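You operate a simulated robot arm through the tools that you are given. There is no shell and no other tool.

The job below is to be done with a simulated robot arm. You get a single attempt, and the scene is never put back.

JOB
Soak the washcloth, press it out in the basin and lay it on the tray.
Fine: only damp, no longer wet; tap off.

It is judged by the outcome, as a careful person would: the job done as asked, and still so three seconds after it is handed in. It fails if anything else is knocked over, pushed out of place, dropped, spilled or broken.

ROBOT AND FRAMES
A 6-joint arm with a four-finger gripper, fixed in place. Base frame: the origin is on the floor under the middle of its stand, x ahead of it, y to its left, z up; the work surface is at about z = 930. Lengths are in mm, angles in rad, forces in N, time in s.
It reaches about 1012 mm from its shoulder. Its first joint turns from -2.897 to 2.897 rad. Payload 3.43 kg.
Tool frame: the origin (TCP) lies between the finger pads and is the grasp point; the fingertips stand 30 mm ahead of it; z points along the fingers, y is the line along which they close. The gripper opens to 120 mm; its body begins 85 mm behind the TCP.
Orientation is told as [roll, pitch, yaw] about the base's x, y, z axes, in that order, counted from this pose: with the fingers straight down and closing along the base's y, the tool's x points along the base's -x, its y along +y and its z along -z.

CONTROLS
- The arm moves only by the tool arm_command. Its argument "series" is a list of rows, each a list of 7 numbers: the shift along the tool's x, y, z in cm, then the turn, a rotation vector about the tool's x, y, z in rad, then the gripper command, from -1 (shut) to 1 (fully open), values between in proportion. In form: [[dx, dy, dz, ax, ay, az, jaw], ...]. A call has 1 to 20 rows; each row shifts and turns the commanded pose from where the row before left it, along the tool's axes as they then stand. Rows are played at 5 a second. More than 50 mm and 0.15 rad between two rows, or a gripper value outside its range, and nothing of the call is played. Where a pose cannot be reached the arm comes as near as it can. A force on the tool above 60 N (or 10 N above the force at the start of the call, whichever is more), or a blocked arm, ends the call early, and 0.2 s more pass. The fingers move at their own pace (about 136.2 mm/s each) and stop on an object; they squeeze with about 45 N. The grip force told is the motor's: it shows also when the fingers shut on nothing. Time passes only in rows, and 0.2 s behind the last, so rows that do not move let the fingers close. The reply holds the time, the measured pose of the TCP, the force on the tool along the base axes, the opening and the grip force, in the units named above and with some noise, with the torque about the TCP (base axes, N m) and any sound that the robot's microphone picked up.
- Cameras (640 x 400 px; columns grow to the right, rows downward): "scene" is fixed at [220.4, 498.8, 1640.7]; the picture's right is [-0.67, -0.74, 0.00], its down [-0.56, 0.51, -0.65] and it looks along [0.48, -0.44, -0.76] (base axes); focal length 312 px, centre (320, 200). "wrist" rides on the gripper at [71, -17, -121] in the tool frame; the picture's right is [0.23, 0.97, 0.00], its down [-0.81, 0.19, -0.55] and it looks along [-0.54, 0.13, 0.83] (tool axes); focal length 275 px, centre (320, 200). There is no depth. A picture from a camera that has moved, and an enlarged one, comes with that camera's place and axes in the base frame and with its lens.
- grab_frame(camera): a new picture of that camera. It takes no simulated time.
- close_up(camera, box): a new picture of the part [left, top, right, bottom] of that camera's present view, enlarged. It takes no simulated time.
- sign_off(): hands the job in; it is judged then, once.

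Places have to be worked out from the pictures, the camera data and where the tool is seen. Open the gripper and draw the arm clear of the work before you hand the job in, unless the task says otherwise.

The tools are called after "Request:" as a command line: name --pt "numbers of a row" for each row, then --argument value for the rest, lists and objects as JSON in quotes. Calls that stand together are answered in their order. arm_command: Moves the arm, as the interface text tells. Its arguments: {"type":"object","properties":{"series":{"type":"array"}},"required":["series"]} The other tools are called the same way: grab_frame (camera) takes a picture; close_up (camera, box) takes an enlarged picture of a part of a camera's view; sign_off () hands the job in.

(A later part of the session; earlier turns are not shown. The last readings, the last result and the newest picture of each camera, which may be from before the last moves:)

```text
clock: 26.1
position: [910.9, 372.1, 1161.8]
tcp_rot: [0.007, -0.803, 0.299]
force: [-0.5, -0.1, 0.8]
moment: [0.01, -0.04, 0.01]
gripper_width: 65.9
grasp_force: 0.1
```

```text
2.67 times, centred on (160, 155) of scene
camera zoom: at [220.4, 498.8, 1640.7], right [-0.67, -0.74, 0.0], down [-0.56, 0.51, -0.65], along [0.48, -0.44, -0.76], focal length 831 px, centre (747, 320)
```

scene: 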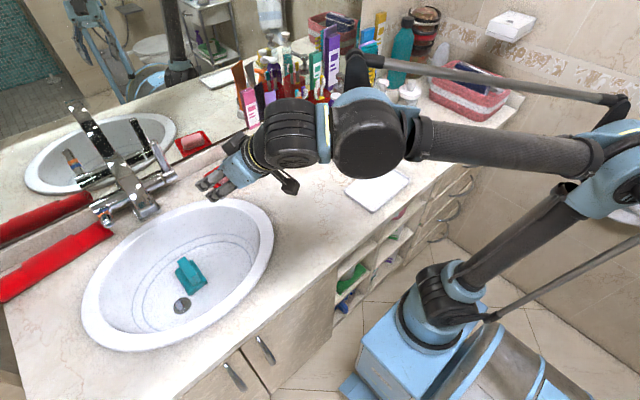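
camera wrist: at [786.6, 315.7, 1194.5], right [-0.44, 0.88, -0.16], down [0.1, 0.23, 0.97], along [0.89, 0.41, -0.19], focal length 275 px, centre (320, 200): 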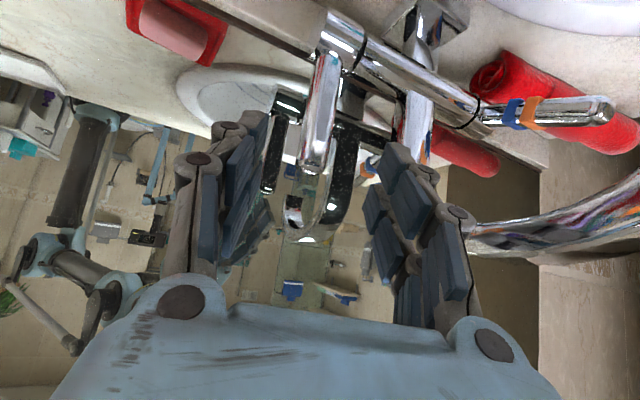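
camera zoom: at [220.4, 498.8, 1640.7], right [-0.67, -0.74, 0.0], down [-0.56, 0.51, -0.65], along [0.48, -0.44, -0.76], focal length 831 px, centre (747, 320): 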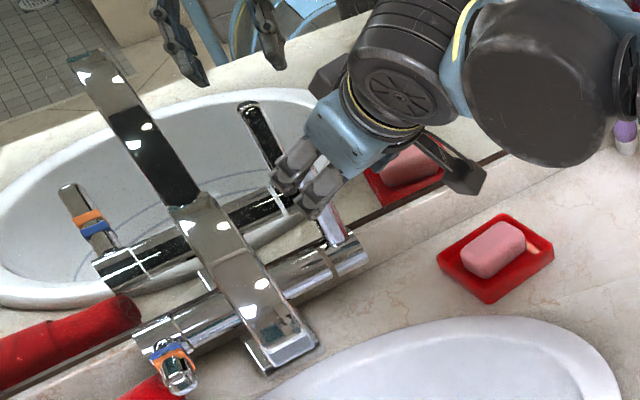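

The lever is centred between the open fingers and the finger on the +y side is beside, not touching, the spout. I advance 83 mm along the tool axis to bring the lever between the pads.

Request:
arm_command --pt "0.05 0.1 2.8 0 0 0 0.1" --pt "0.05 0.1 2.8 0 0 0 0.1" --pt "0.05 0.1 2.6 0 0 0 0.1" --pt "0 0 0 0 0 0 0.1"

Request:
grab_frame --camera "wrist"

Request:
close_up --camera "scene" --box '[60, 80, 260, 230]'

```text
clock: 27.1
position: [964.4, 391.4, 1100.6]
tcp_rot: [0.006, -0.8, 0.296]
force: [0.4, 0.3, -0.3]
moment: [0.02, 0.0, -0.01]
gripper_width: 66.0
grasp_force: 0.2
```

```text
taken
camera wrist: at [840.4, 335.0, 1133.9], right [-0.44, 0.88, -0.16], down [0.1, 0.23, 0.97], along [0.89, 0.41, -0.19], focal length 275 px, centre (320, 200)
```

wrist: 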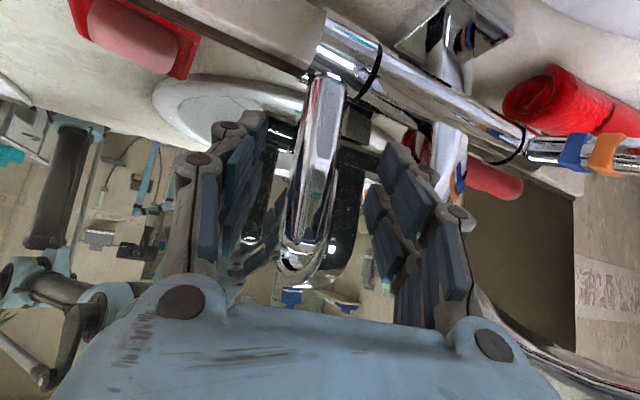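

```text
2.67 times, centred on (160, 155) of scene
camera zoom: at [220.4, 498.8, 1640.7], right [-0.67, -0.74, 0.0], down [-0.56, 0.51, -0.65], along [0.48, -0.44, -0.76], focal length 831 px, centre (747, 320)
```

zoom: 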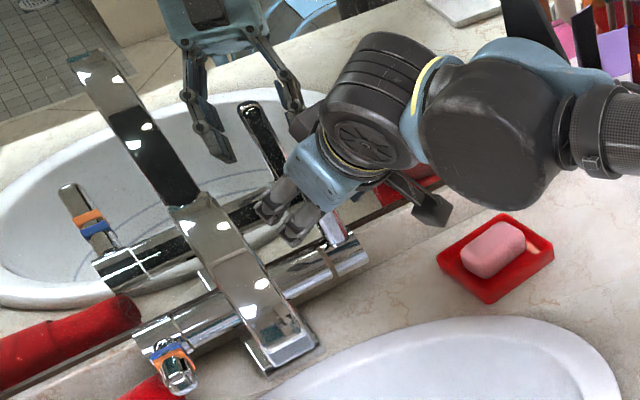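

The lever lies between the pads. I close the gripper on it.

Request:
arm_command --pt "0 0 0 0 0 0 -0.5" --pt "0 0 0 0 0 0 -1" --pt "0 0 0 0 0 0 -1"

Request:
grab_frame --camera "wrist"

```text
clock: 27.9
position: [965.7, 389.0, 1101.0]
tcp_rot: [0.003, -0.8, 0.295]
force: [7.8, -43.4, -4.9]
moment: [-0.09, -0.6, -1.31]
gripper_width: 28.5
grasp_force: 45.1
```

```text
taken
camera wrist: at [841.3, 331.6, 1134.2], right [-0.44, 0.88, -0.16], down [0.11, 0.23, 0.97], along [0.89, 0.41, -0.19], focal length 275 px, centre (320, 200)
```

wrist: 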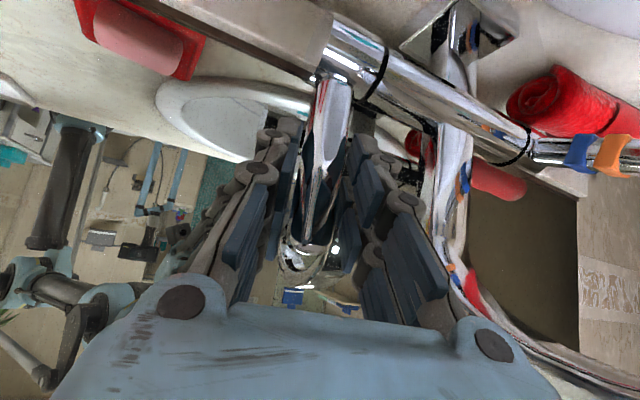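

The pads hold the lever, but there is a 43 N sideways load from being about 2–3 mm off-centre. I shift the hand a little toward -y to relieve it.

Request:
arm_command --pt "0 -0.12 0 0 0 0 -1" --pt "0 -0.12 0 0 0 0 -1" --pt "0 0 0 0 0 0 -1"

```text
clock: 28.7
position: [964.7, 388.0, 1100.5]
tcp_rot: [0.009, -0.799, 0.297]
force: [-5.8, -24.6, -18.2]
moment: [0.25, 0.66, -0.82]
gripper_width: 28.4
grasp_force: 44.6
```

The load is down to about 25 N; I shift a bit more.

Request:
arm_command --pt "0 -0.12 0 0 0 0 -1" --pt "0 -0.08 0 0 0 0 -1" --pt "0 0 0 0 0 0 -1"

```text
clock: 29.5
position: [965.3, 389.7, 1101.6]
tcp_rot: [0.009, -0.798, 0.298]
force: [-12.5, 10.3, -29.2]
moment: [0.76, 1.31, -0.39]
gripper_width: 28.2
grasp_force: 45.4
```

The lateral load is gone. Now I rotate the lever forward (toward the basin) about the tap's axis by about 0.2 rad, turning the hand along with it, and listen.

Request:
arm_command --pt "0.31 0.13 -0.29 0.0102 -0.0478 -0.0106 -1" --pt "0.31 0.13 -0.29 0.0102 -0.0478 -0.0106 -1" --pt "0.31 0.13 -0.29 0.0102 -0.0478 -0.0106 -1" --pt "0.31 0.13 -0.29 0.0102 -0.0478 -0.0106 -1" --pt "0 0 0 0 0 0 -1"

Request:
grab_frame --camera "scene"

Request:
grab_frame --camera "wrist"

```text
clock: 30.7
position: [949.6, 388.7, 1100.3]
tcp_rot: [-0.099, -0.987, 0.382]
force: [5.1, 34.6, -28.5]
moment: [1.62, 0.38, -0.01]
gripper_width: 28.4
grasp_force: 45.2
```

```text
taken
```

scene: 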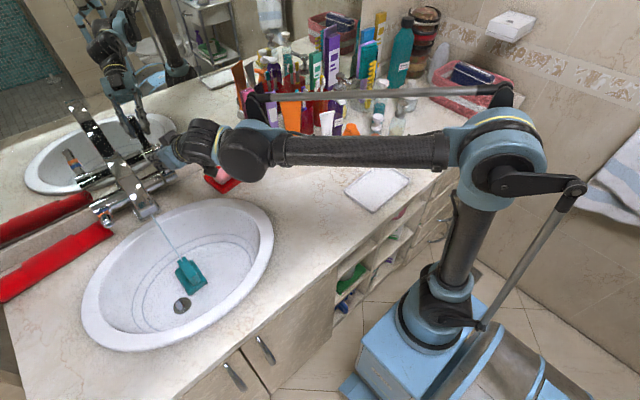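

```text
taken
camera wrist: at [821.2, 330.7, 1106.6], right [-0.4, 0.88, -0.25], down [-0.09, 0.23, 0.97], along [0.91, 0.41, -0.01], focal length 275 px, centre (320, 200)
```

wrist: 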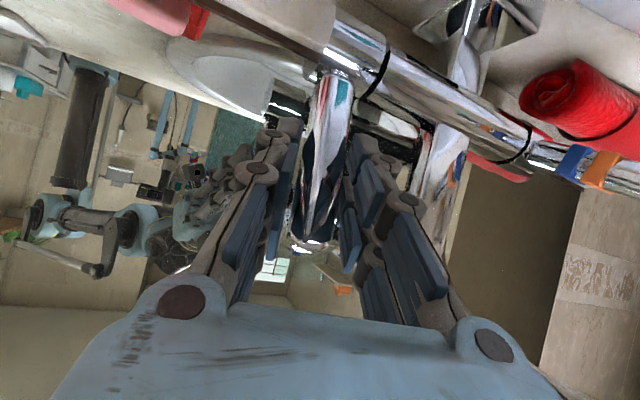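

Water is now flowing and a stream seems to hit the cloth. I zoom in to confirm where it lands.

Request:
close_up --camera "scene" --box '[100, 180, 260, 330]'

```text
2.67 times, centred on (180, 255) of scene
camera zoom: at [220.4, 498.8, 1640.7], right [-0.67, -0.74, 0.0], down [-0.56, 0.51, -0.65], along [0.48, -0.44, -0.76], focal length 831 px, centre (693, 53)
```

zoom: 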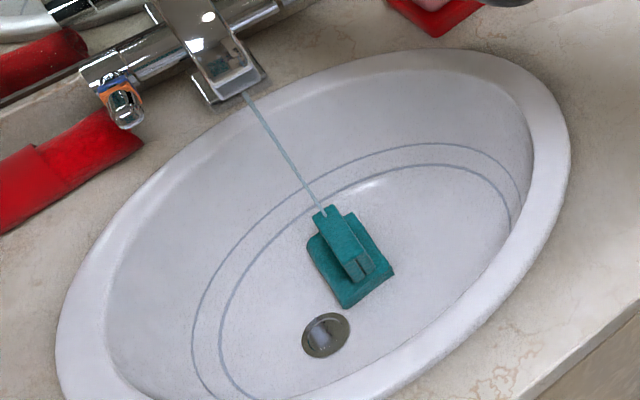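

The stream lands on the far top end of the cloth's fold. I keep holding the lever here, relieving the small side load, and let the water soak the cloth for some seconds.

Request:
arm_command --pt "0 0.1 0 0 0 0 -1" --pt "0 0 0 0 0 0 -1" --pt "0 0 0 0 0 0 -1" --pt "0 0 0 0 0 0 -1" --pt "0 0 0 0 0 0 -1" --pt "0 0 0 0 0 0 -1" --pt "0 0 0 0 0 0 -1" --pt "0 0 0 0 0 0 -1" --pt "0 0 0 0 0 0 -1" --pt "0 0 0 0 0 0 -1" --pt "0 0 0 0 0 0 -1" --pt "0 0 0 0 0 0 -1" --pt "0 0 0 0 0 0 -1" --pt "0 0 0 0 0 0 -1" --pt "0 0 0 0 0 0 -1" --pt "0 0 0 0 0 0 -1" --pt "0 0 0 0 0 0 -1" --pt "0 0 0 0 0 0 -1" --pt "0 0 0 0 0 0 -1" --pt "0 0 0 0 0 0 -1"

Request:
close_up --camera "scene" --box '[100, 180, 260, 330]'

```text
clock: 34.9
position: [947.7, 388.3, 1100.5]
tcp_rot: [-0.1, -0.991, 0.38]
force: [3.1, 32.6, -19.5]
moment: [1.52, 0.32, 0.02]
gripper_width: 28.4
grasp_force: 44.8
```

```text
2.67 times, centred on (180, 255) of scene
camera zoom: at [220.4, 498.8, 1640.7], right [-0.67, -0.74, 0.0], down [-0.56, 0.51, -0.65], along [0.48, -0.44, -0.76], focal length 831 px, centre (693, 53)
```

zoom: 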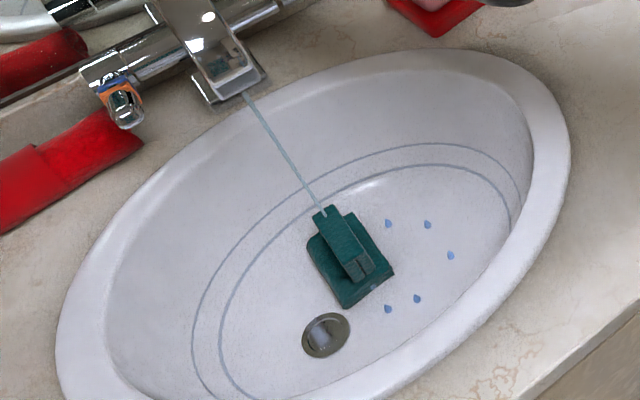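

The cloth has turned dark and drop marks have appeared: it's soaking up. I hold a few seconds more to make sure it is fully soaked.

Request:
arm_command --pt "0 0.1 0 0 0 0 -1" --pt "0 0.05 0 0 0 0 -1" --pt "0 0 0 0 0 0 -1" --pt "0 0 0 0 0 0 -1" --pt "0 0 0 0 0 0 -1" --pt "0 0 0 0 0 0 -1" --pt "0 0 0 0 0 0 -1" --pt "0 0 0 0 0 0 -1" --pt "0 0 0 0 0 0 -1" --pt "0 0 0 0 0 0 -1" --pt "0 0 0 0 0 0 -1" --pt "0 0 0 0 0 0 -1" --pt "0 0 0 0 0 0 -1" --pt "0 0 0 0 0 0 -1" --pt "0 0 0 0 0 0 -1" --pt "0 0 0 0 0 0 -1" --pt "0 0 0 0 0 0 -1" --pt "0 0 0 0 0 0 -1" --pt "0 0 0 0 0 0 -1" --pt "0 0 0 0 0 0 -1"

Request:
close_up --camera "scene" --box '[100, 180, 260, 330]'

```text
clock: 39.1
position: [947.3, 388.2, 1098.8]
tcp_rot: [-0.099, -0.988, 0.378]
force: [5.3, 8.6, -0.9]
moment: [1.12, -0.39, -0.37]
gripper_width: 28.0
grasp_force: 45.3
```

```text
2.67 times, centred on (180, 255) of scene
camera zoom: at [220.4, 498.8, 1640.7], right [-0.67, -0.74, 0.0], down [-0.56, 0.51, -0.65], along [0.48, -0.44, -0.76], focal length 831 px, centre (693, 53)
```

zoom: 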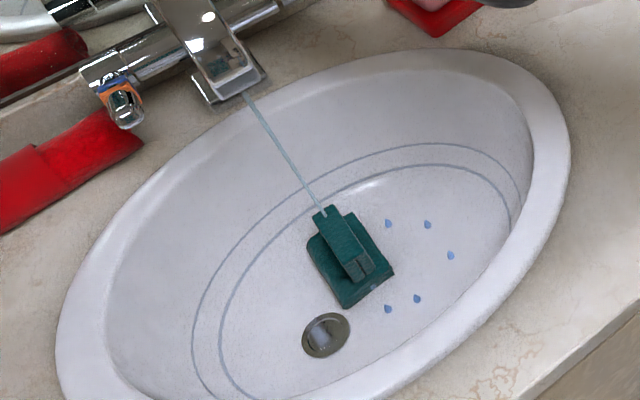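

The cloth looks saturated (unchanged since the last look). Now I rotate the lever back to its original position to shut the water.

Request:
arm_command --pt "-0.31 -0.13 0.29 -0.0102 0.0478 0.0106 -1" --pt "-0.31 -0.13 0.29 -0.0102 0.0478 0.0106 -1" --pt "-0.31 -0.13 0.29 -0.0102 0.0478 0.0106 -1" --pt "-0.31 -0.13 0.29 -0.0102 0.0478 0.0106 -1" --pt "0 0 0 0 0 0 -1" --pt "0 0 0 0 0 0 -1"

Request:
close_up --camera "scene" --box '[100, 180, 260, 330]'

```text
clock: 40.5
position: [964.4, 389.2, 1103.9]
tcp_rot: [0.007, -0.801, 0.299]
force: [-4.7, 3.7, 18.9]
moment: [0.96, 0.19, -0.47]
gripper_width: 28.2
grasp_force: 45.2
```

```text
2.67 times, centred on (180, 255) of scene
camera zoom: at [220.4, 498.8, 1640.7], right [-0.67, -0.74, 0.0], down [-0.56, 0.51, -0.65], along [0.48, -0.44, -0.76], focal length 831 px, centre (693, 53)
```

zoom: 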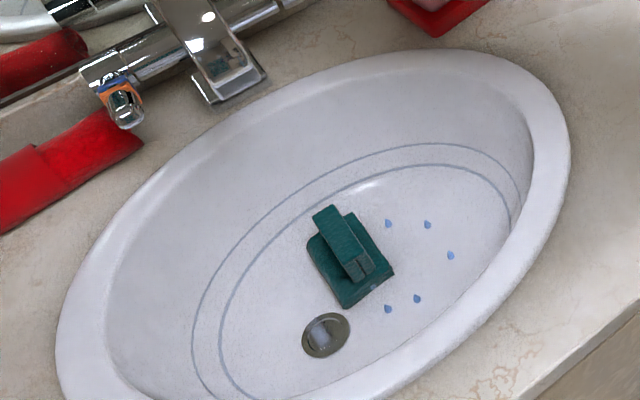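

The stream has stopped. I nudge the lever a hair further back to be sure it's at its closed stop, then open the fingers.

Request:
arm_command --pt "-0.12 -0.05 0.12 0 0 0 -1" --pt "0 0 0 0 0 0 -1"

```text
clock: 41.1
position: [964.9, 388.6, 1103.8]
tcp_rot: [0.006, -0.801, 0.297]
force: [-18.6, 1.0, 16.2]
moment: [0.68, 1.41, -0.46]
gripper_width: 28.5
grasp_force: 45.0
```

It resists at the stop, so the tap is shut. I open the fingers and back away along the tool axis.

Request:
arm_command --pt "0 0 0 0 0 0 -0.2" --pt "0 0 0 0 0 0 0.1" --pt "0 0 0 0 0 0 0.1" --pt "0 0 -3 0 0 0 0.1" --pt "0 0 -4 0 0 0 0.1" --pt "0 0 -4 0 0 0 0.1"

Request:
close_up --camera "scene" --box '[60, 120, 260, 250]'

Request:
grab_frame --camera "wrist"

```text
clock: 42.5
position: [891.8, 367.6, 1180.5]
tcp_rot: [0.006, -0.801, 0.297]
force: [0.9, -0.2, -0.1]
moment: [-0.02, 0.01, -0.02]
gripper_width: 65.9
grasp_force: 0.1
```

```text
3.08 times, centred on (160, 185) of scene
camera zoom: at [220.4, 498.8, 1640.7], right [-0.67, -0.74, 0.0], down [-0.56, 0.51, -0.65], along [0.48, -0.44, -0.76], focal length 959 px, centre (812, 246)
```

zoom: 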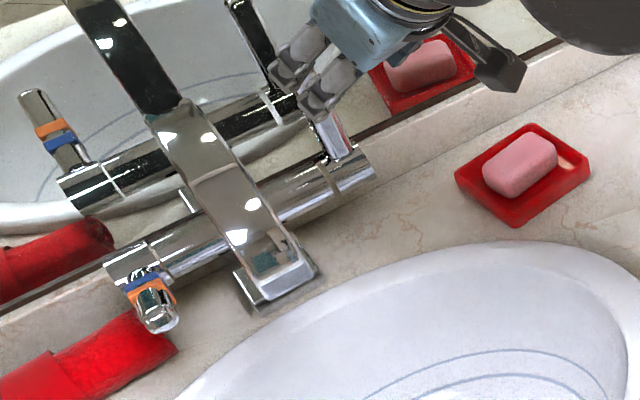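

```text
taken
camera wrist: at [767.5, 310.5, 1212.8], right [-0.44, 0.88, -0.16], down [0.1, 0.23, 0.97], along [0.89, 0.41, -0.19], focal length 275 px, centre (320, 200)
```

wrist: 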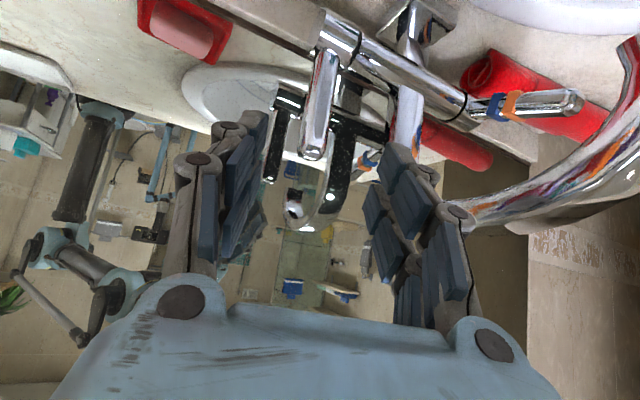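

The lever is back upright, and no water runs. I go back the way I came and return to the viewing pose over the front of the basin (yaw 0, pitch about -0.46).

Request:
arm_command --pt "2.706 0.906 -3.456 0 0 0 0.1" --pt "2.706 0.906 -3.456 0 0 0 0.1" --pt "2.706 0.906 -3.456 0 0 0 0.1" --pt "2.706 0.906 -3.456 0 0 0 0.1" --pt "2.706 0.906 -3.456 0 0 0 0.1" --pt "0 0 0 0 0.112 0 0.1" --pt "0 0 0 0 0.112 0 0.1" --pt "0 0 0 0 0.112 0 0.1" --pt "0 0 0 0.0448 0 0.0894 0.2" --pt "0 0 0 0.0448 0 0.0894 0.2" --pt "0 0 0 0.0448 0 0.0894 0.2" --pt "1.32 2.88 2.54 0 0 0 0.2" --pt "1.32 2.88 2.54 0 0 0 0.2" --pt "1.32 2.88 2.54 0 0 0 0.2" --pt "1.32 2.88 2.54 0 0 0 0.2" --pt "1.32 2.88 2.54 0 0 0 0.2"

Request:
grab_frame --camera "wrist"

Request:
grab_frame --camera "scene"

```text
clock: 45.9
position: [667.5, 491.2, 1061.3]
tcp_rot: [0.005, -0.465, 0.001]
force: [0.1, 0.3, 0.6]
moment: [0.02, -0.02, 0.01]
gripper_width: 71.9
grasp_force: 0.1
```

```text
taken
camera wrist: at [549.8, 473.1, 1137.5], right [-0.21, 0.97, -0.1], down [0.48, 0.19, 0.86], along [0.85, 0.13, -0.5], focal length 275 px, centre (320, 200)
```

wrist: 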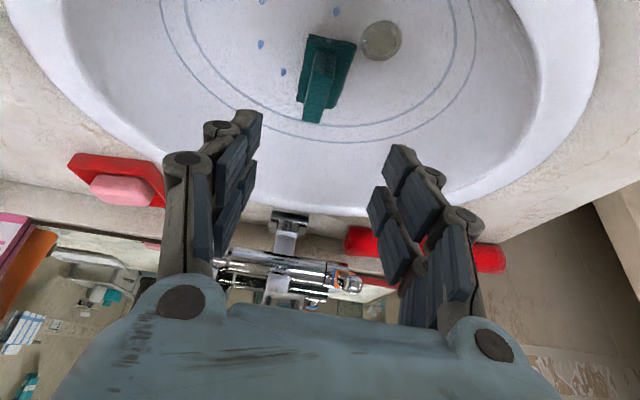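

```text
taken
```

scene: 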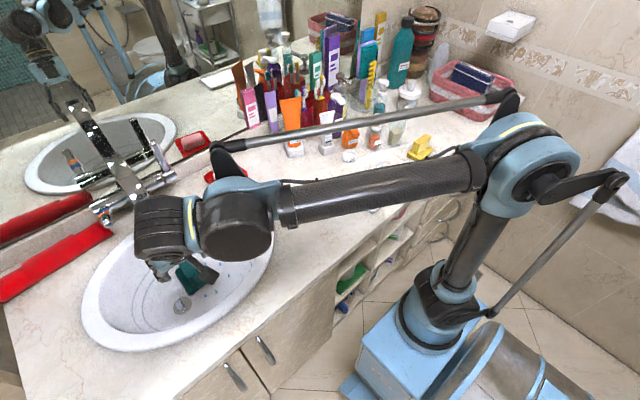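

I enlarge the cloth to get its exact position and direction before re-grasping.

Request:
close_up --camera "wrist" --box '[260, 10, 400, 150]'

```text
2.86 times, centred on (330, 80) of wrist
camera zoom: at [549.8, 473.1, 1137.5], right [-0.21, 0.97, -0.1], down [0.48, 0.19, 0.86], along [0.85, 0.13, -0.5], focal length 786 px, centre (291, 543)
```

zoom: 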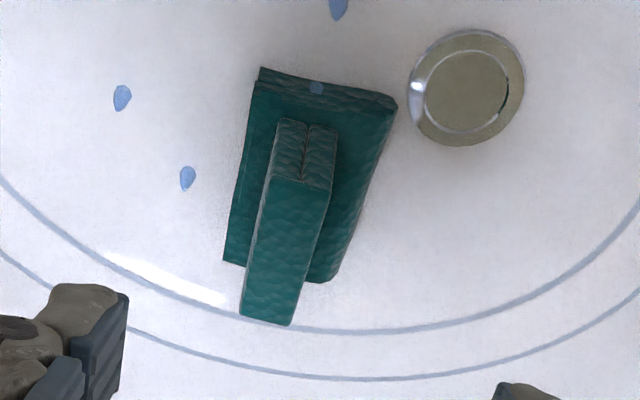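

The fold lies along x from 746 to 820 at y≈490 with its top at z≈858. I reduce the tilt to about 0.3 rad and move to a pre-grasp point above it, still in front of the spout.

Request:
arm_command --pt "0 0 0 0 0.0825 0 0.2" --pt "0 0 0 0 0.0825 0 0.2" --pt "-1.52 -0.03 3.43 0 0 0 0.2" --pt "-1.52 -0.03 3.43 0 0 0 0.2" --pt "-1.52 -0.03 3.43 0 0 0 0.2"

Request:
grab_frame --camera "wrist"

Request:
close_up --camera "scene" --box '[80, 130, 300, 350]'

```text
clock: 47.1
position: [738.2, 487.0, 975.3]
tcp_rot: [0.005, -0.298, -0.001]
force: [-1.3, -0.4, 0.3]
moment: [-0.02, -0.03, 0.0]
gripper_width: 72.2
grasp_force: 0.1
```

```text
taken
camera wrist: at [636.6, 467.8, 1070.1], right [-0.22, 0.97, -0.06], down [0.61, 0.19, 0.77], along [0.76, 0.13, -0.64], focal length 275 px, centre (320, 200)
```

wrist: 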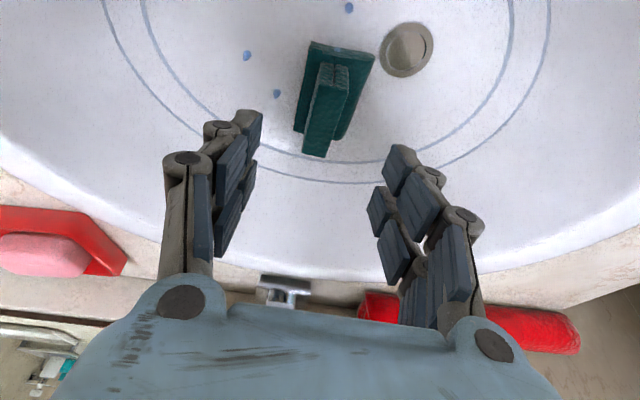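

```text
1.82 times, centred on (190, 240) of scene
camera zoom: at [220.4, 498.8, 1640.7], right [-0.67, -0.74, 0.0], down [-0.56, 0.51, -0.65], along [0.48, -0.44, -0.76], focal length 567 px, centre (556, 127)
```

zoom: 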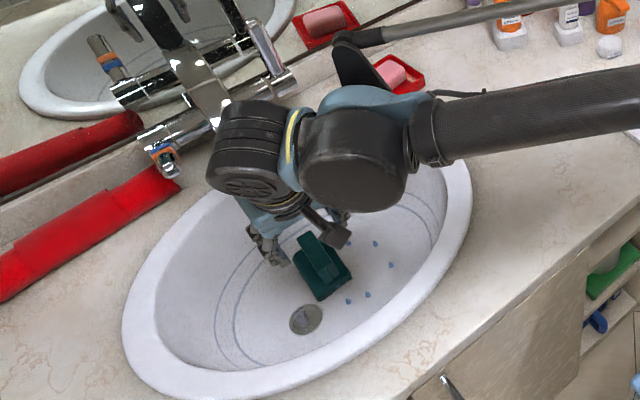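

I advance along the tool axis toward the fold, stopping a bit short to check.

Request:
arm_command --pt "-0.07 0.1 3.5 0 0 0 0.2" --pt "-0.07 0.1 3.5 0 0 0 0.2" --pt "-0.06 0.1 3.2 0 0 0 0.2" --pt "0 0 0 0 0 0 0.2"

Request:
grab_frame --camera "wrist"

```text
clock: 48.1
position: [772.4, 490.5, 876.6]
tcp_rot: [0.004, -0.299, -0.001]
force: [0.0, 0.0, 0.8]
moment: [0.02, 0.0, 0.03]
gripper_width: 72.1
grasp_force: 0.1
```

```text
taken
camera wrist: at [669.2, 472.0, 971.7], right [-0.22, 0.97, -0.06], down [0.61, 0.19, 0.77], along [0.76, 0.13, -0.64], focal length 275 px, centre (320, 200)
```

wrist: 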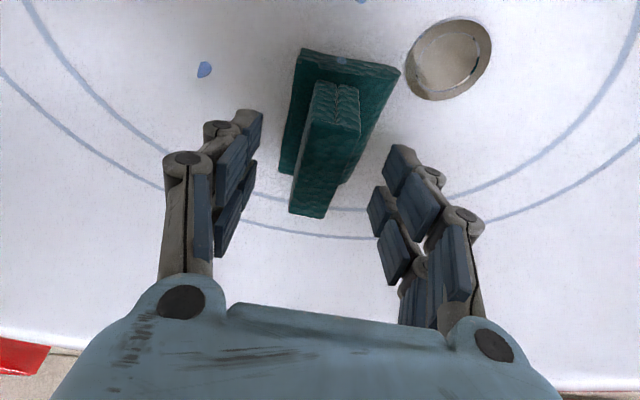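

The fold is centred between the fingers. I go 13 mm further and close on it, which also begins squeezing it.

Request:
arm_command --pt "0 0 0.7 0 0 0 0.2" --pt "0 0 0.6 0 0 0 0.2" --pt "0 0 0 0 0 0 -0.3" --pt "0 0 0 0 0 0 -1" --pt "0 0 0 0 0 0 -1" --pt "0 0 0 0 0 0 -1" --pt "0 0 0 0 0 0 -1" --pt "0 0 0 0 0 0 -1"

Request:
grab_frame --camera "wrist"

Request:
close_up --camera "scene" --box '[120, 200, 260, 330]'

```text
clock: 49.9
position: [776.8, 490.3, 865.5]
tcp_rot: [0.004, -0.298, 0.001]
force: [0.3, 0.0, 0.2]
moment: [-0.02, -0.01, -0.02]
gripper_width: 25.3
grasp_force: 44.8
```

```text
taken
camera wrist: at [673.4, 472.6, 960.3], right [-0.22, 0.97, -0.06], down [0.61, 0.19, 0.77], along [0.76, 0.13, -0.64], focal length 275 px, centre (320, 200)
```

wrist: 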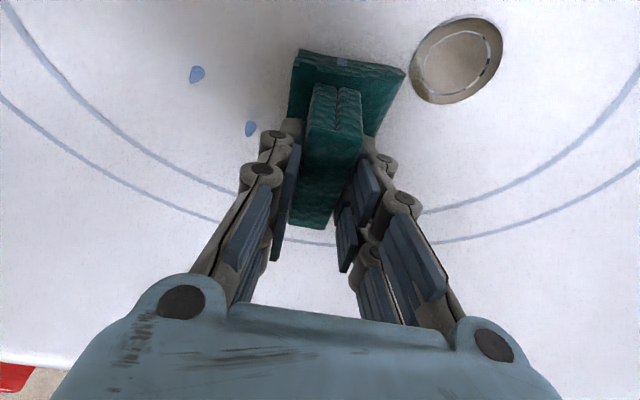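

```text
3.08 times, centred on (190, 265) of scene
camera zoom: at [220.4, 498.8, 1640.7], right [-0.67, -0.74, 0.0], down [-0.56, 0.51, -0.65], along [0.48, -0.44, -0.76], focal length 959 px, centre (720, 0)
```

zoom: 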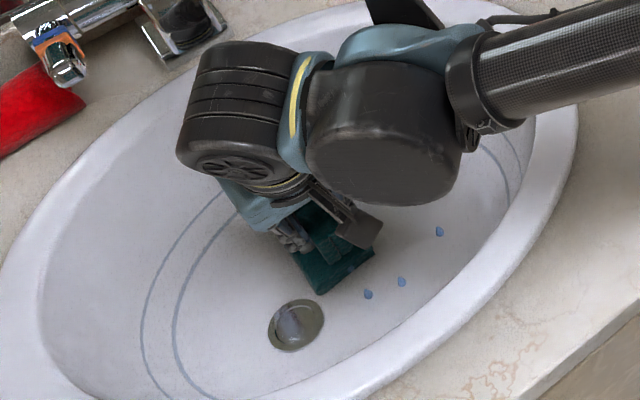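

The cloth is held again, still dark with wetness. Now I press it down against the basin floor, in small steps while watching the force.

Request:
arm_command --pt "0.09 0 0.287 0 0 0 -1" --pt "0.09 0 0.287 0 0 0 -1" --pt "0 0 0 0 0 0 -1"

```text
clock: 50.5
position: [766.3, 491.6, 871.4]
tcp_rot: [0.004, -0.315, 0.0]
force: [1.8, 0.3, -1.3]
moment: [-0.06, 0.11, -0.05]
gripper_width: 25.1
grasp_force: 45.0
stopped in row 2: the force on the tool passed its limit at 62 N (the readings are from after the stop); the commanded pose is now the measured one
```

The press peaked at 62 N and the arm backed off a little. I look at the cloth to see what that did.

Request:
grab_frame --camera "wrist"

Request:
close_up --camera "scene" --box '[120, 200, 260, 330]'

```text
taken
camera wrist: at [662.8, 473.3, 964.9], right [-0.22, 0.97, -0.07], down [0.6, 0.19, 0.78], along [0.77, 0.13, -0.63], focal length 275 px, centre (320, 200)
```

wrist: 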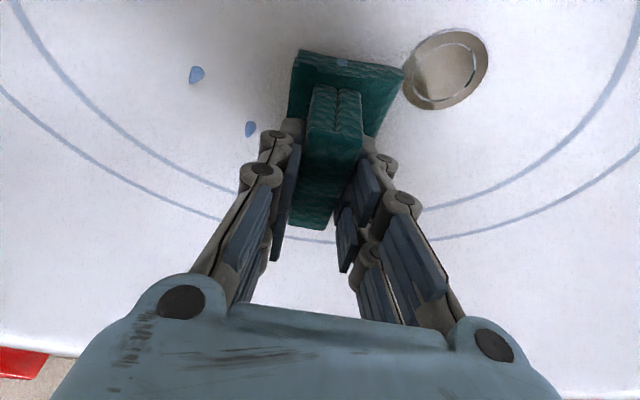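

```text
3.08 times, centred on (190, 265) of scene
camera zoom: at [220.4, 498.8, 1640.7], right [-0.67, -0.74, 0.0], down [-0.56, 0.51, -0.65], along [0.48, -0.44, -0.76], focal length 959 px, centre (720, 0)
```

zoom: 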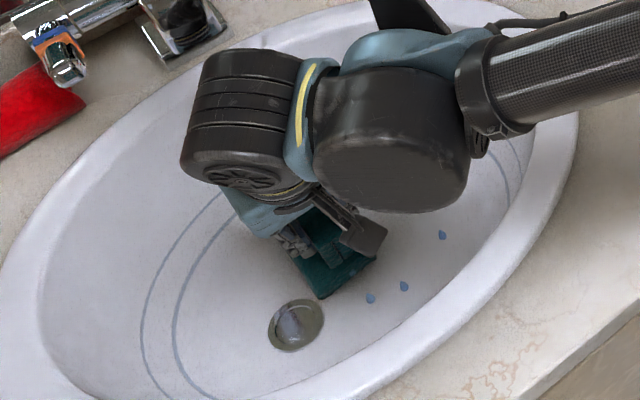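

The drop marks move with the cloth, so they show its wetness; it's still wet. I press again more gently: 4 mm down to contact, then 1.5 mm more, and hold.

Request:
arm_command --pt "0.124 0 0.38 0 0 0 -1" --pt "0 0 0 0 0 0 -1" --pt "0.0465 0 0.143 0 0 0 -1" --pt "0 0 0 0 0 0 -1" --pt "0 0 0 0 0 0 -1"

```text
clock: 51.7
position: [767.1, 491.0, 866.6]
tcp_rot: [0.005, -0.314, 0.001]
force: [-0.2, 0.5, -0.1]
moment: [-0.01, 0.03, 0.01]
gripper_width: 25.3
grasp_force: 45.2
```

No contact force yet; I lower a further 1.5 mm at a time.

Request:
arm_command --pt "0.0465 0 0.143 0 0 0 -1" --pt "0 0 0 0 0 0 -1" --pt "0.031 0 0.095 0 0 0 -1" --pt "0 0 0 0 0 0 -1" --pt "0 0 0 0 0 0 -1"

```text
clock: 52.9
position: [766.3, 491.4, 865.2]
tcp_rot: [0.005, -0.314, 0.001]
force: [11.4, 3.9, 31.8]
moment: [0.11, 0.61, -0.12]
gripper_width: 25.0
grasp_force: 44.9
```

There is now 32 N of press force on the basin. I add a little and hold it for a few seconds.

Request:
arm_command --pt "0.015 0 0.045 0 0 0 -1" --pt "0 0 0 0 0 0 -1" --pt "0 0 0 0 0 0 -1" --pt "0 0 0 0 0 0 -1" --pt "0 0 0 0 0 0 -1" --pt "0 0 0 0 0 0 -1" --pt "0 0 0 0 0 0 -1" --pt "0 0 0 0 0 0 -1" --pt "0 0 0 0 0 0 -1" --pt "0 0 0 0 0 0 -1" --pt "0 0 0 0 0 0 -1" --pt "0 0 0 0 0 0 -1"

Request:
grab_frame --camera "wrist"

Request:
close_up --camera "scene" --box '[120, 200, 260, 330]'

```text
clock: 55.5
position: [766.5, 492.1, 864.7]
tcp_rot: [0.005, -0.314, 0.001]
force: [-3.5, -1.4, 25.5]
moment: [-0.08, 0.0, 0.0]
gripper_width: 25.1
grasp_force: 44.6
```

```text
taken
camera wrist: at [661.3, 472.7, 957.4], right [-0.22, 0.97, -0.07], down [0.6, 0.19, 0.78], along [0.77, 0.13, -0.63], focal length 275 px, centre (320, 200)
```

wrist: 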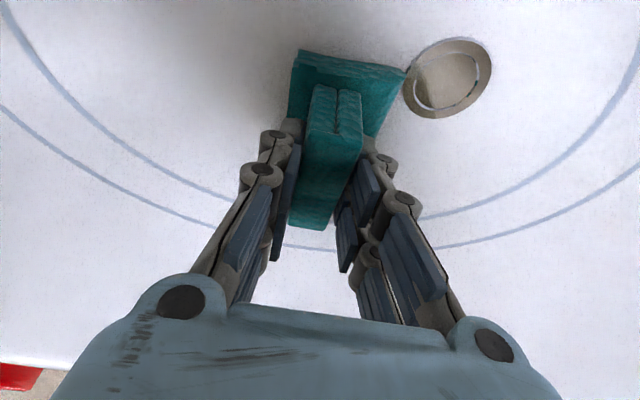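

```text
3.08 times, centred on (190, 265) of scene
camera zoom: at [220.4, 498.8, 1640.7], right [-0.67, -0.74, 0.0], down [-0.56, 0.51, -0.65], along [0.48, -0.44, -0.76], focal length 959 px, centre (720, 0)
```

zoom: 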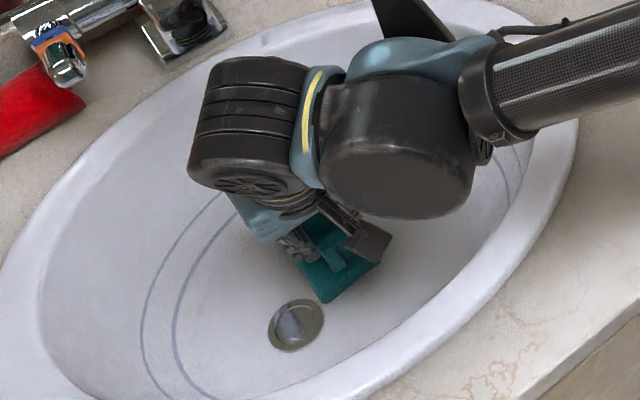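

The drop marks have vanished and the cloth looks lighter. I enlarge it to judge its colour against the dry and soaked states.

Request:
close_up --camera "wrist" --box '[270, 30, 420, 240]'

```text
1.90 times, centred on (345, 135) of wrist
camera zoom: at [661.3, 472.7, 957.4], right [-0.22, 0.97, -0.07], down [0.6, 0.19, 0.78], along [0.77, 0.13, -0.63], focal length 524 px, centre (272, 324)
```

zoom: 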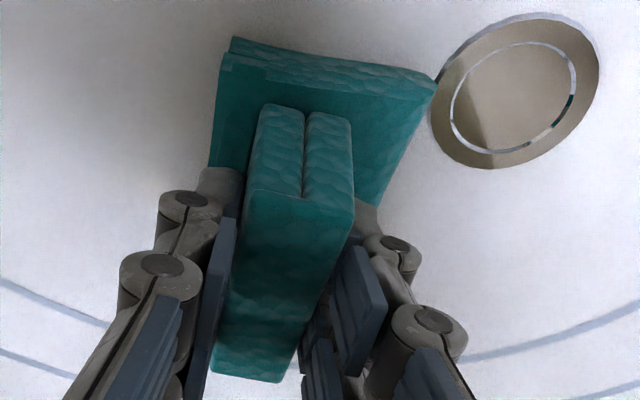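

It is clearly lighter but still shows some wet darkness. I keep pressing about 2 s more and compare.

Request:
arm_command --pt "0.015 0 0.045 0 0 0 -1" --pt "0 0 0 0 0 0 -1" --pt "0 0 0 0 0 0 -1" --pt "0 0 0 0 0 0 -1" --pt "0 0 0 0 0 0 -1" --pt "0 0 0 0 0 0 -1" --pt "0 0 0 0 0 0 -1" --pt "0 0 0 0 0 0 -1" --pt "0 0 0 0 0 0 -1" --pt "0 0 0 0 0 0 -1"

Request:
close_up --camera "wrist" --box '[270, 30, 420, 240]'

Request:
grab_frame --camera "wrist"

```text
clock: 57.7
position: [766.2, 490.7, 863.3]
tcp_rot: [0.005, -0.314, 0.001]
force: [-0.2, 1.6, 35.0]
moment: [0.03, -0.38, 0.04]
gripper_width: 25.0
grasp_force: 44.8
```

```text
1.90 times, centred on (345, 135) of wrist
camera zoom: at [661.7, 472.4, 956.9], right [-0.22, 0.97, -0.07], down [0.6, 0.19, 0.78], along [0.77, 0.13, -0.63], focal length 524 px, centre (272, 324)
```

zoom: 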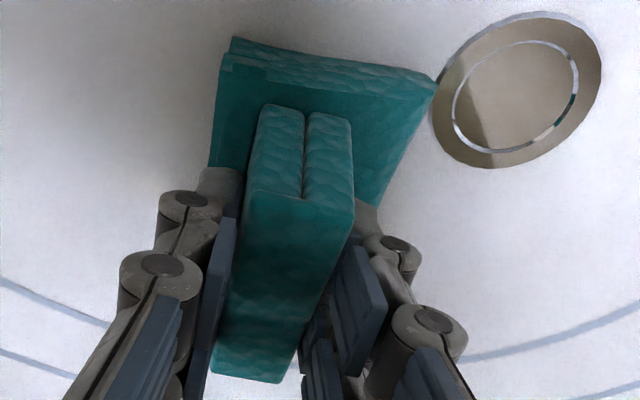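

```text
taken
camera wrist: at [661.7, 472.4, 956.9], right [-0.22, 0.97, -0.07], down [0.6, 0.19, 0.78], along [0.77, 0.13, -0.63], focal length 275 px, centre (320, 200)
```

wrist: 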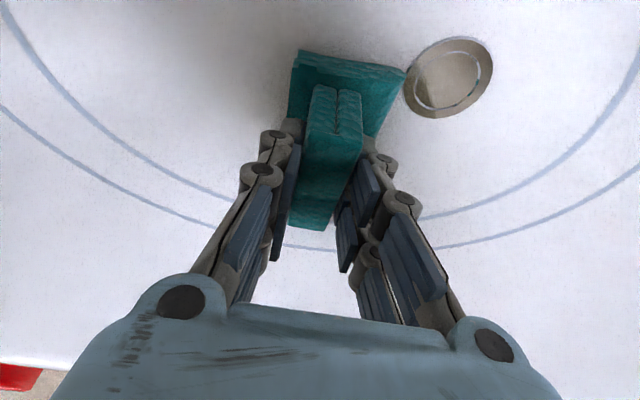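

The appearance has stabilised: no drops, lighter colour, so it is damp. I lift the cloth out along the same way I came, up and back over the basin, and check for dripping.

Request:
arm_command --pt "-0.09 0 -0.285 0 0 0 -1" --pt "0 0 -2 0 0 0 -1" --pt "0 0 -3.5 0 0 0 -1" --pt "0 0 -4 0 0 0 -1" --pt "0 0 -4 0 0 0 -1" --pt "0 0 -4 0 0 0 -1" --pt "0 0 -4 0 0 0 -1" --pt "0 0 0 0 0 0 -1" --pt "0 0 0 0 0 0 -1" --pt "0 0 0 0 0 0 -1" --pt "0 0 0 0 0 0 -1" --pt "0 0 0 0 0 0 -1"

Request:
grab_frame --camera "wrist"

Request:
grab_frame --camera "scene"

```text
clock: 60.3
position: [703.6, 491.3, 1066.0]
tcp_rot: [0.005, -0.314, 0.003]
force: [0.0, -0.7, 0.2]
moment: [-0.01, 0.0, -0.03]
gripper_width: 25.2
grasp_force: 44.8
```

```text
taken
camera wrist: at [599.5, 473.4, 1159.0], right [-0.22, 0.97, -0.07], down [0.6, 0.19, 0.78], along [0.77, 0.13, -0.63], focal length 275 px, centre (320, 200)
```

wrist: 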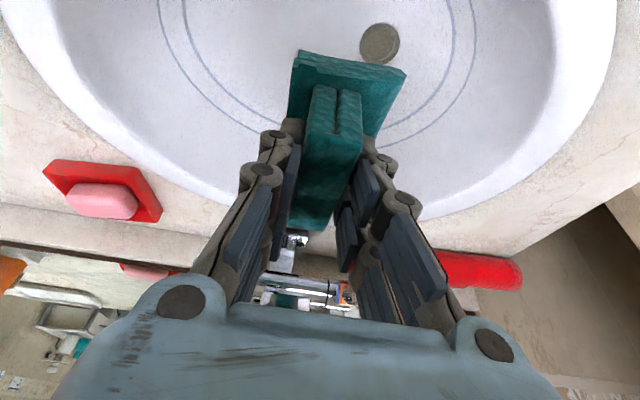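

```text
taken
```

scene: 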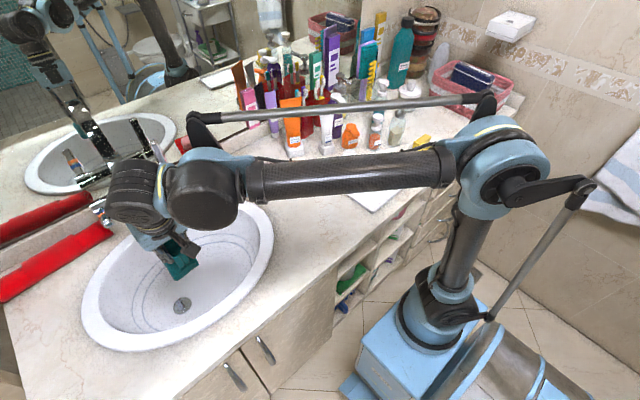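

No drops show. I enlarge the cloth to compare with the earlier dry look at this same place.

Request:
close_up --camera "wrist" --box '[270, 30, 420, 240]'

Request:
close_up --camera "scene" --box '[110, 200, 240, 310]'

```text
1.90 times, centred on (345, 135) of wrist
camera zoom: at [599.5, 473.4, 1159.0], right [-0.22, 0.97, -0.07], down [0.6, 0.19, 0.78], along [0.77, 0.13, -0.63], focal length 524 px, centre (272, 324)
```

zoom: 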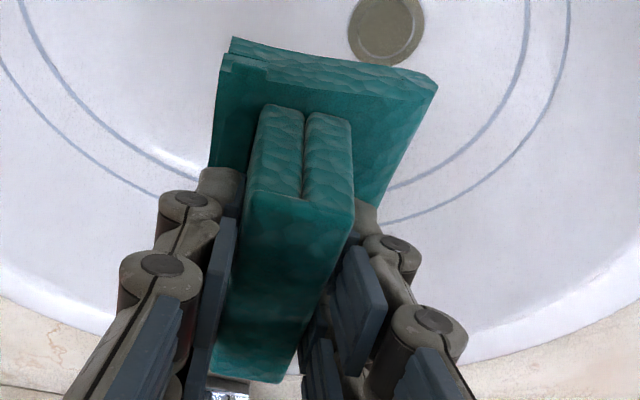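

```text
3.64 times, centred on (175, 255) of scene
camera zoom: at [220.4, 498.8, 1640.7], right [-0.67, -0.74, 0.0], down [-0.56, 0.51, -0.65], along [0.48, -0.44, -0.76], focal length 1133 px, centre (847, 0)
```

zoom: 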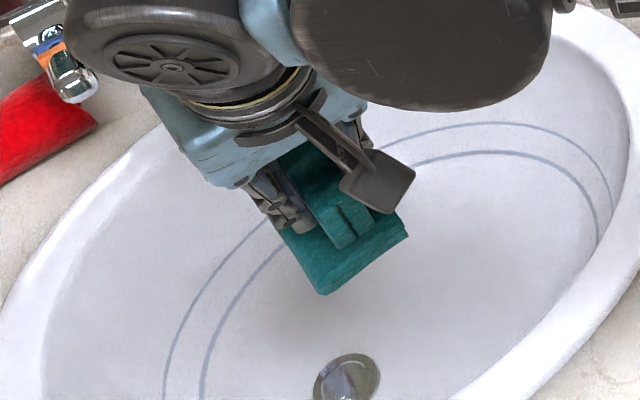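

The cloth is now a medium shade with no drops, i.e. damp; it lies flat at this tool pitch. I raise it and carry it along the counter's clear stretch toward (600,140), then I'll yaw to match the tray's long side.

Request:
arm_command --pt "-0.285 0 -4.1 0 0 0 -1" --pt "-0.285 0 -4.1 0 0 0 -1" --pt "1.01 -4.375 -0.33 0 0 0 -1" --pt "1.01 -4.375 -0.33 0 0 0 -1" --pt "1.01 -4.375 -0.33 0 0 0 -1" --pt "1.01 -4.375 -0.33 0 0 0 -1" --pt "1.01 -4.375 -0.33 0 0 0 -1" --pt "1.01 -4.375 -0.33 0 0 0 -1" --pt "1.01 -4.375 -0.33 0 0 0 -1" --pt "1.01 -4.375 -0.33 0 0 0 -1"

Request:
grab_frame --camera "scene"

```text
clock: 62.5
position: [596.3, 138.2, 1146.6]
tcp_rot: [0.005, -0.313, 0.002]
force: [0.2, -0.7, -0.8]
moment: [-0.01, 0.05, 0.02]
gripper_width: 24.8
grasp_force: 45.3
```

```text
taken
```

scene: 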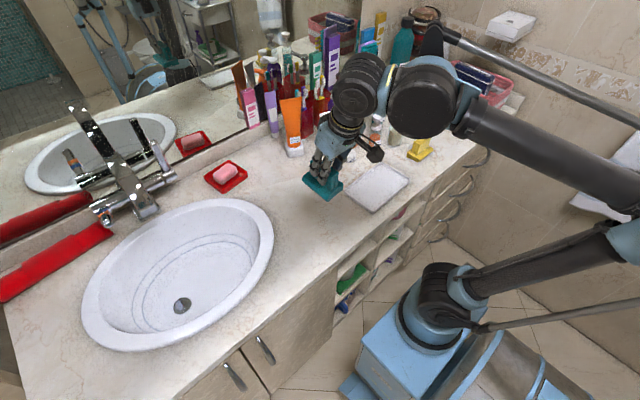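

The cloth is over the free counter, no drips. Now I yaw 90° about the vertical so its long side matches the tray's.

Request:
arm_command --pt "0 0 0 -0.0441 0 -0.1358 -1" --pt "0 0 0 -0.0441 0 -0.1358 -1" --pt "0 0 0 -0.0441 0 -0.1358 -1" --pt "0 0 0 -0.0441 0 -0.1358 -1" --pt "0 0 0 -0.0441 0 -0.1358 -1" --pt "0 0 0 -0.0441 0 -0.1358 -1" --pt "0 0 0 -0.0441 0 -0.1358 -1" --pt "0 0 0 -0.0441 0 -0.1358 -1" --pt "0 0 0 -0.0441 0 -0.1358 -1" --pt "0 0 0 -0.0441 0 -0.1358 -1" --pt "0 0 0 -0.0441 0 -0.1358 -1"

Request:
grab_frame --camera "wrist"

Request:
grab_frame --camera "scene"

```text
clock: 64.9
position: [597.3, 139.7, 1150.6]
tcp_rot: [0.0, -0.319, 1.573]
force: [-0.1, -1.1, -0.7]
moment: [0.0, 0.0, 0.03]
gripper_width: 25.0
grasp_force: 45.8
```

```text
taken
camera wrist: at [614.8, 33.1, 1242.3], right [-0.97, -0.22, -0.07], down [-0.19, 0.6, 0.78], along [-0.13, 0.77, -0.62], focal length 275 px, centre (320, 200)
```

wrist: 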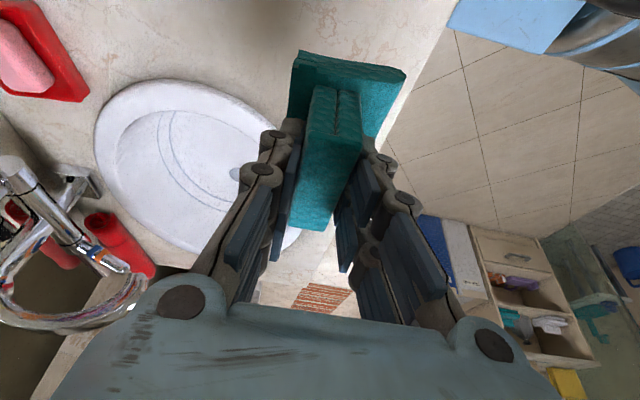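

```text
taken
```

scene: 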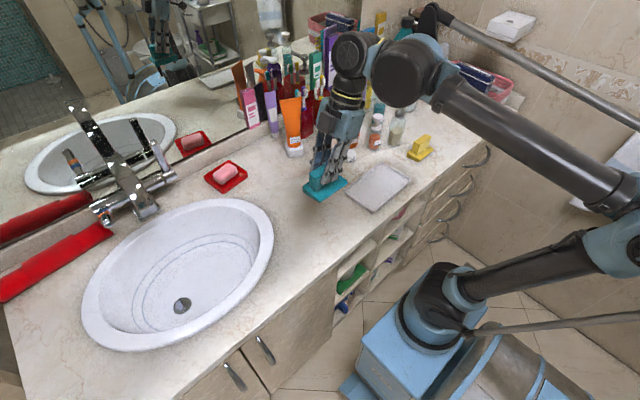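

I enlarge the cloth here to compare its shade with the dry picture from the same spot.

Request:
close_up --camera "wrist" --box '[270, 30, 420, 240]'

Request:
close_up --camera "scene" --box '[240, 80, 420, 250]'

```text
1.90 times, centred on (345, 135) of wrist
camera zoom: at [614.8, 33.1, 1242.3], right [-0.97, -0.22, -0.07], down [-0.19, 0.6, 0.78], along [-0.13, 0.77, -0.62], focal length 524 px, centre (272, 324)
```

zoom: 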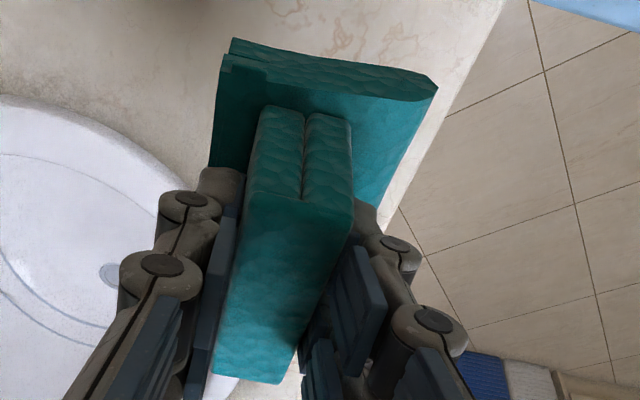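

```text
2.35 times, centred on (330, 165) of scene
camera zoom: at [220.4, 498.8, 1640.7], right [-0.67, -0.74, 0.0], down [-0.56, 0.51, -0.65], along [0.48, -0.44, -0.76], focal length 733 px, centre (296, 282)
```

zoom: 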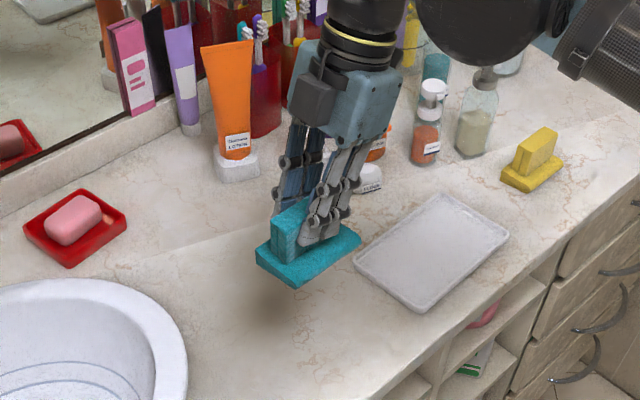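

The tray spans about x 525–645, y −166…13, centre (586,−76), and the cloth hangs flat about 63 mm below the TCP. I carry it above the tray centre.

Request:
arm_command --pt "4.18 0.22 -1.38 0 0 0 -1" --pt "4.18 0.22 -1.38 0 0 0 -1" --pt "4.18 0.22 -1.38 0 0 0 -1" --pt "4.18 0.22 -1.38 0 0 0 -1" --pt "4.18 0.22 -1.38 0 0 0 -1" --pt "0 0 0 0 0 0 -1"

Request:
grab_frame --camera "wrist"

Request:
grab_frame --camera "scene"

```text
clock: 66.3
position: [588.5, -82.0, 1152.4]
tcp_rot: [0.002, -0.319, 1.573]
force: [-1.1, -0.1, 0.3]
moment: [0.03, 0.0, 0.02]
gripper_width: 25.0
grasp_force: 44.9
```

```text
taken
camera wrist: at [606.4, -187.7, 1243.6], right [-0.97, -0.22, -0.07], down [-0.19, 0.6, 0.78], along [-0.13, 0.77, -0.62], focal length 275 px, centre (320, 200)
```

wrist: 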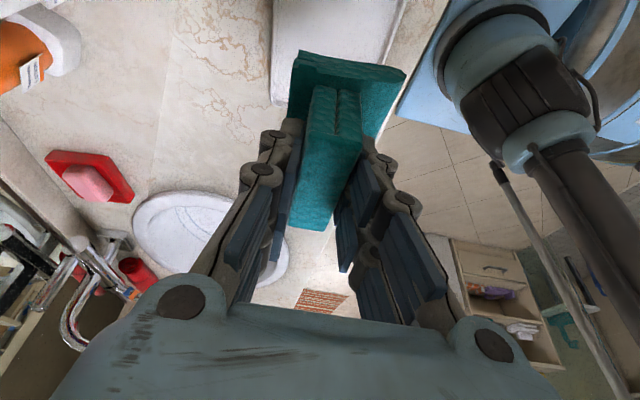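

```text
taken
```

scene: 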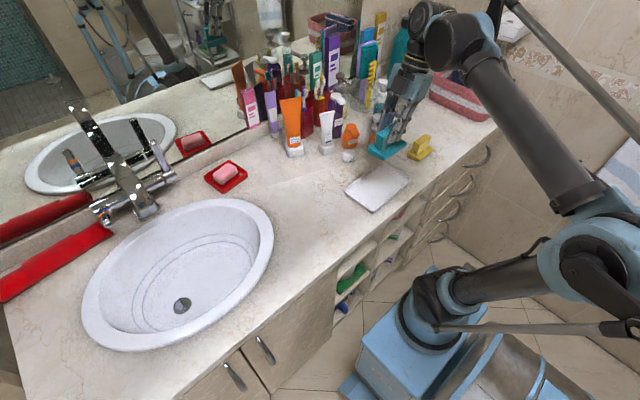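

The cloth is above the tray by the numbers (588,−82). I lower it vertically about 125 mm and check before touching down.

Request:
arm_command --pt "0.98 0 2.97 0 0 0 -1" --pt "0.98 0 2.97 0 0 0 -1" --pt "0.98 0 2.97 0 0 0 -1" --pt "0.98 0 2.97 0 0 0 -1" --pt "0 0 0 0 0 0 -1"

Request:
grab_frame --camera "wrist"

Request:
close_up --camera "scene" --box '[320, 100, 460, 230]'

```text
clock: 67.5
position: [585.7, -78.2, 1022.5]
tcp_rot: [0.002, -0.318, 1.571]
force: [0.5, -0.6, -0.6]
moment: [0.01, -0.02, -0.05]
gripper_width: 25.3
grasp_force: 45.0
```

```text
taken
camera wrist: at [603.9, -184.0, 1115.4], right [-0.97, -0.22, -0.07], down [-0.19, 0.6, 0.78], along [-0.13, 0.77, -0.62], focal length 275 px, centre (320, 200)
```

wrist: 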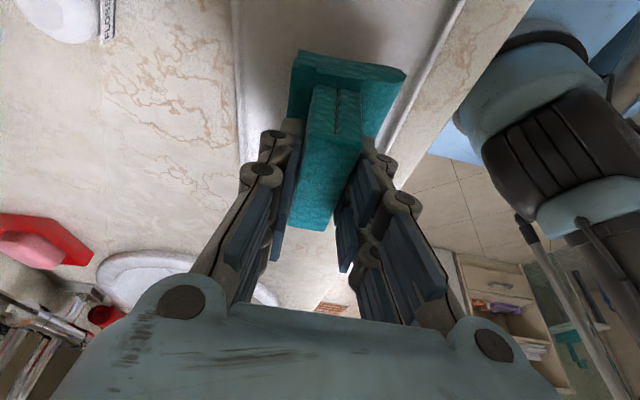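

```text
3.08 times, centred on (390, 165) of scene
camera zoom: at [220.4, 498.8, 1640.7], right [-0.67, -0.74, 0.0], down [-0.56, 0.51, -0.65], along [0.48, -0.44, -0.76], focal length 959 px, centre (105, 308)
```

zoom: 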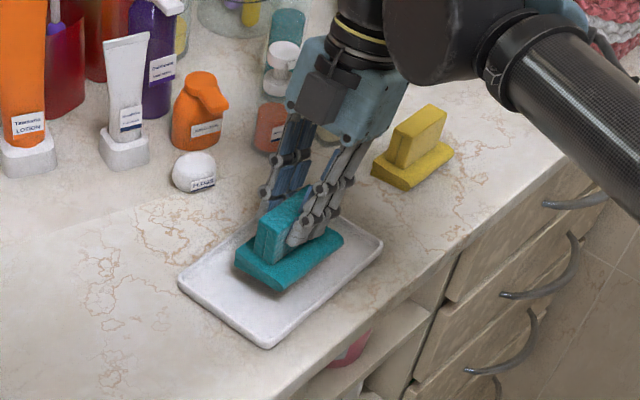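

The cloth is centred over the tray (y about −131…−28, x 556–622) roughly 25 mm above it. I lower 17 mm, then in 2–3 mm steps.

Request:
arm_command --pt "0.27 0 0.81 0 0 0 -1" --pt "0.27 0 0.81 0 0 0 -1" --pt "0 0 0 0 0 0 -1"

```text
clock: 68.3
position: [586.7, -78.5, 1005.3]
tcp_rot: [0.002, -0.32, 1.572]
force: [-0.1, 0.3, -0.4]
moment: [0.05, 0.03, -0.02]
gripper_width: 25.4
grasp_force: 45.3
```

No contact yet at z=1005. I continue in 2 mm steps.

Request:
arm_command --pt "0.063 0 0.19 0 0 0 -1" --pt "0 0 0 0 0 0 -1" --pt "0.063 0 0.19 0 0 0 -1" --pt "0 0 0 0 0 0 -1"

```text
clock: 69.3
position: [586.5, -78.8, 1002.1]
tcp_rot: [0.002, -0.32, 1.572]
force: [-0.1, 0.3, -0.5]
moment: [0.03, 0.04, 0.01]
gripper_width: 24.9
grasp_force: 44.8
```

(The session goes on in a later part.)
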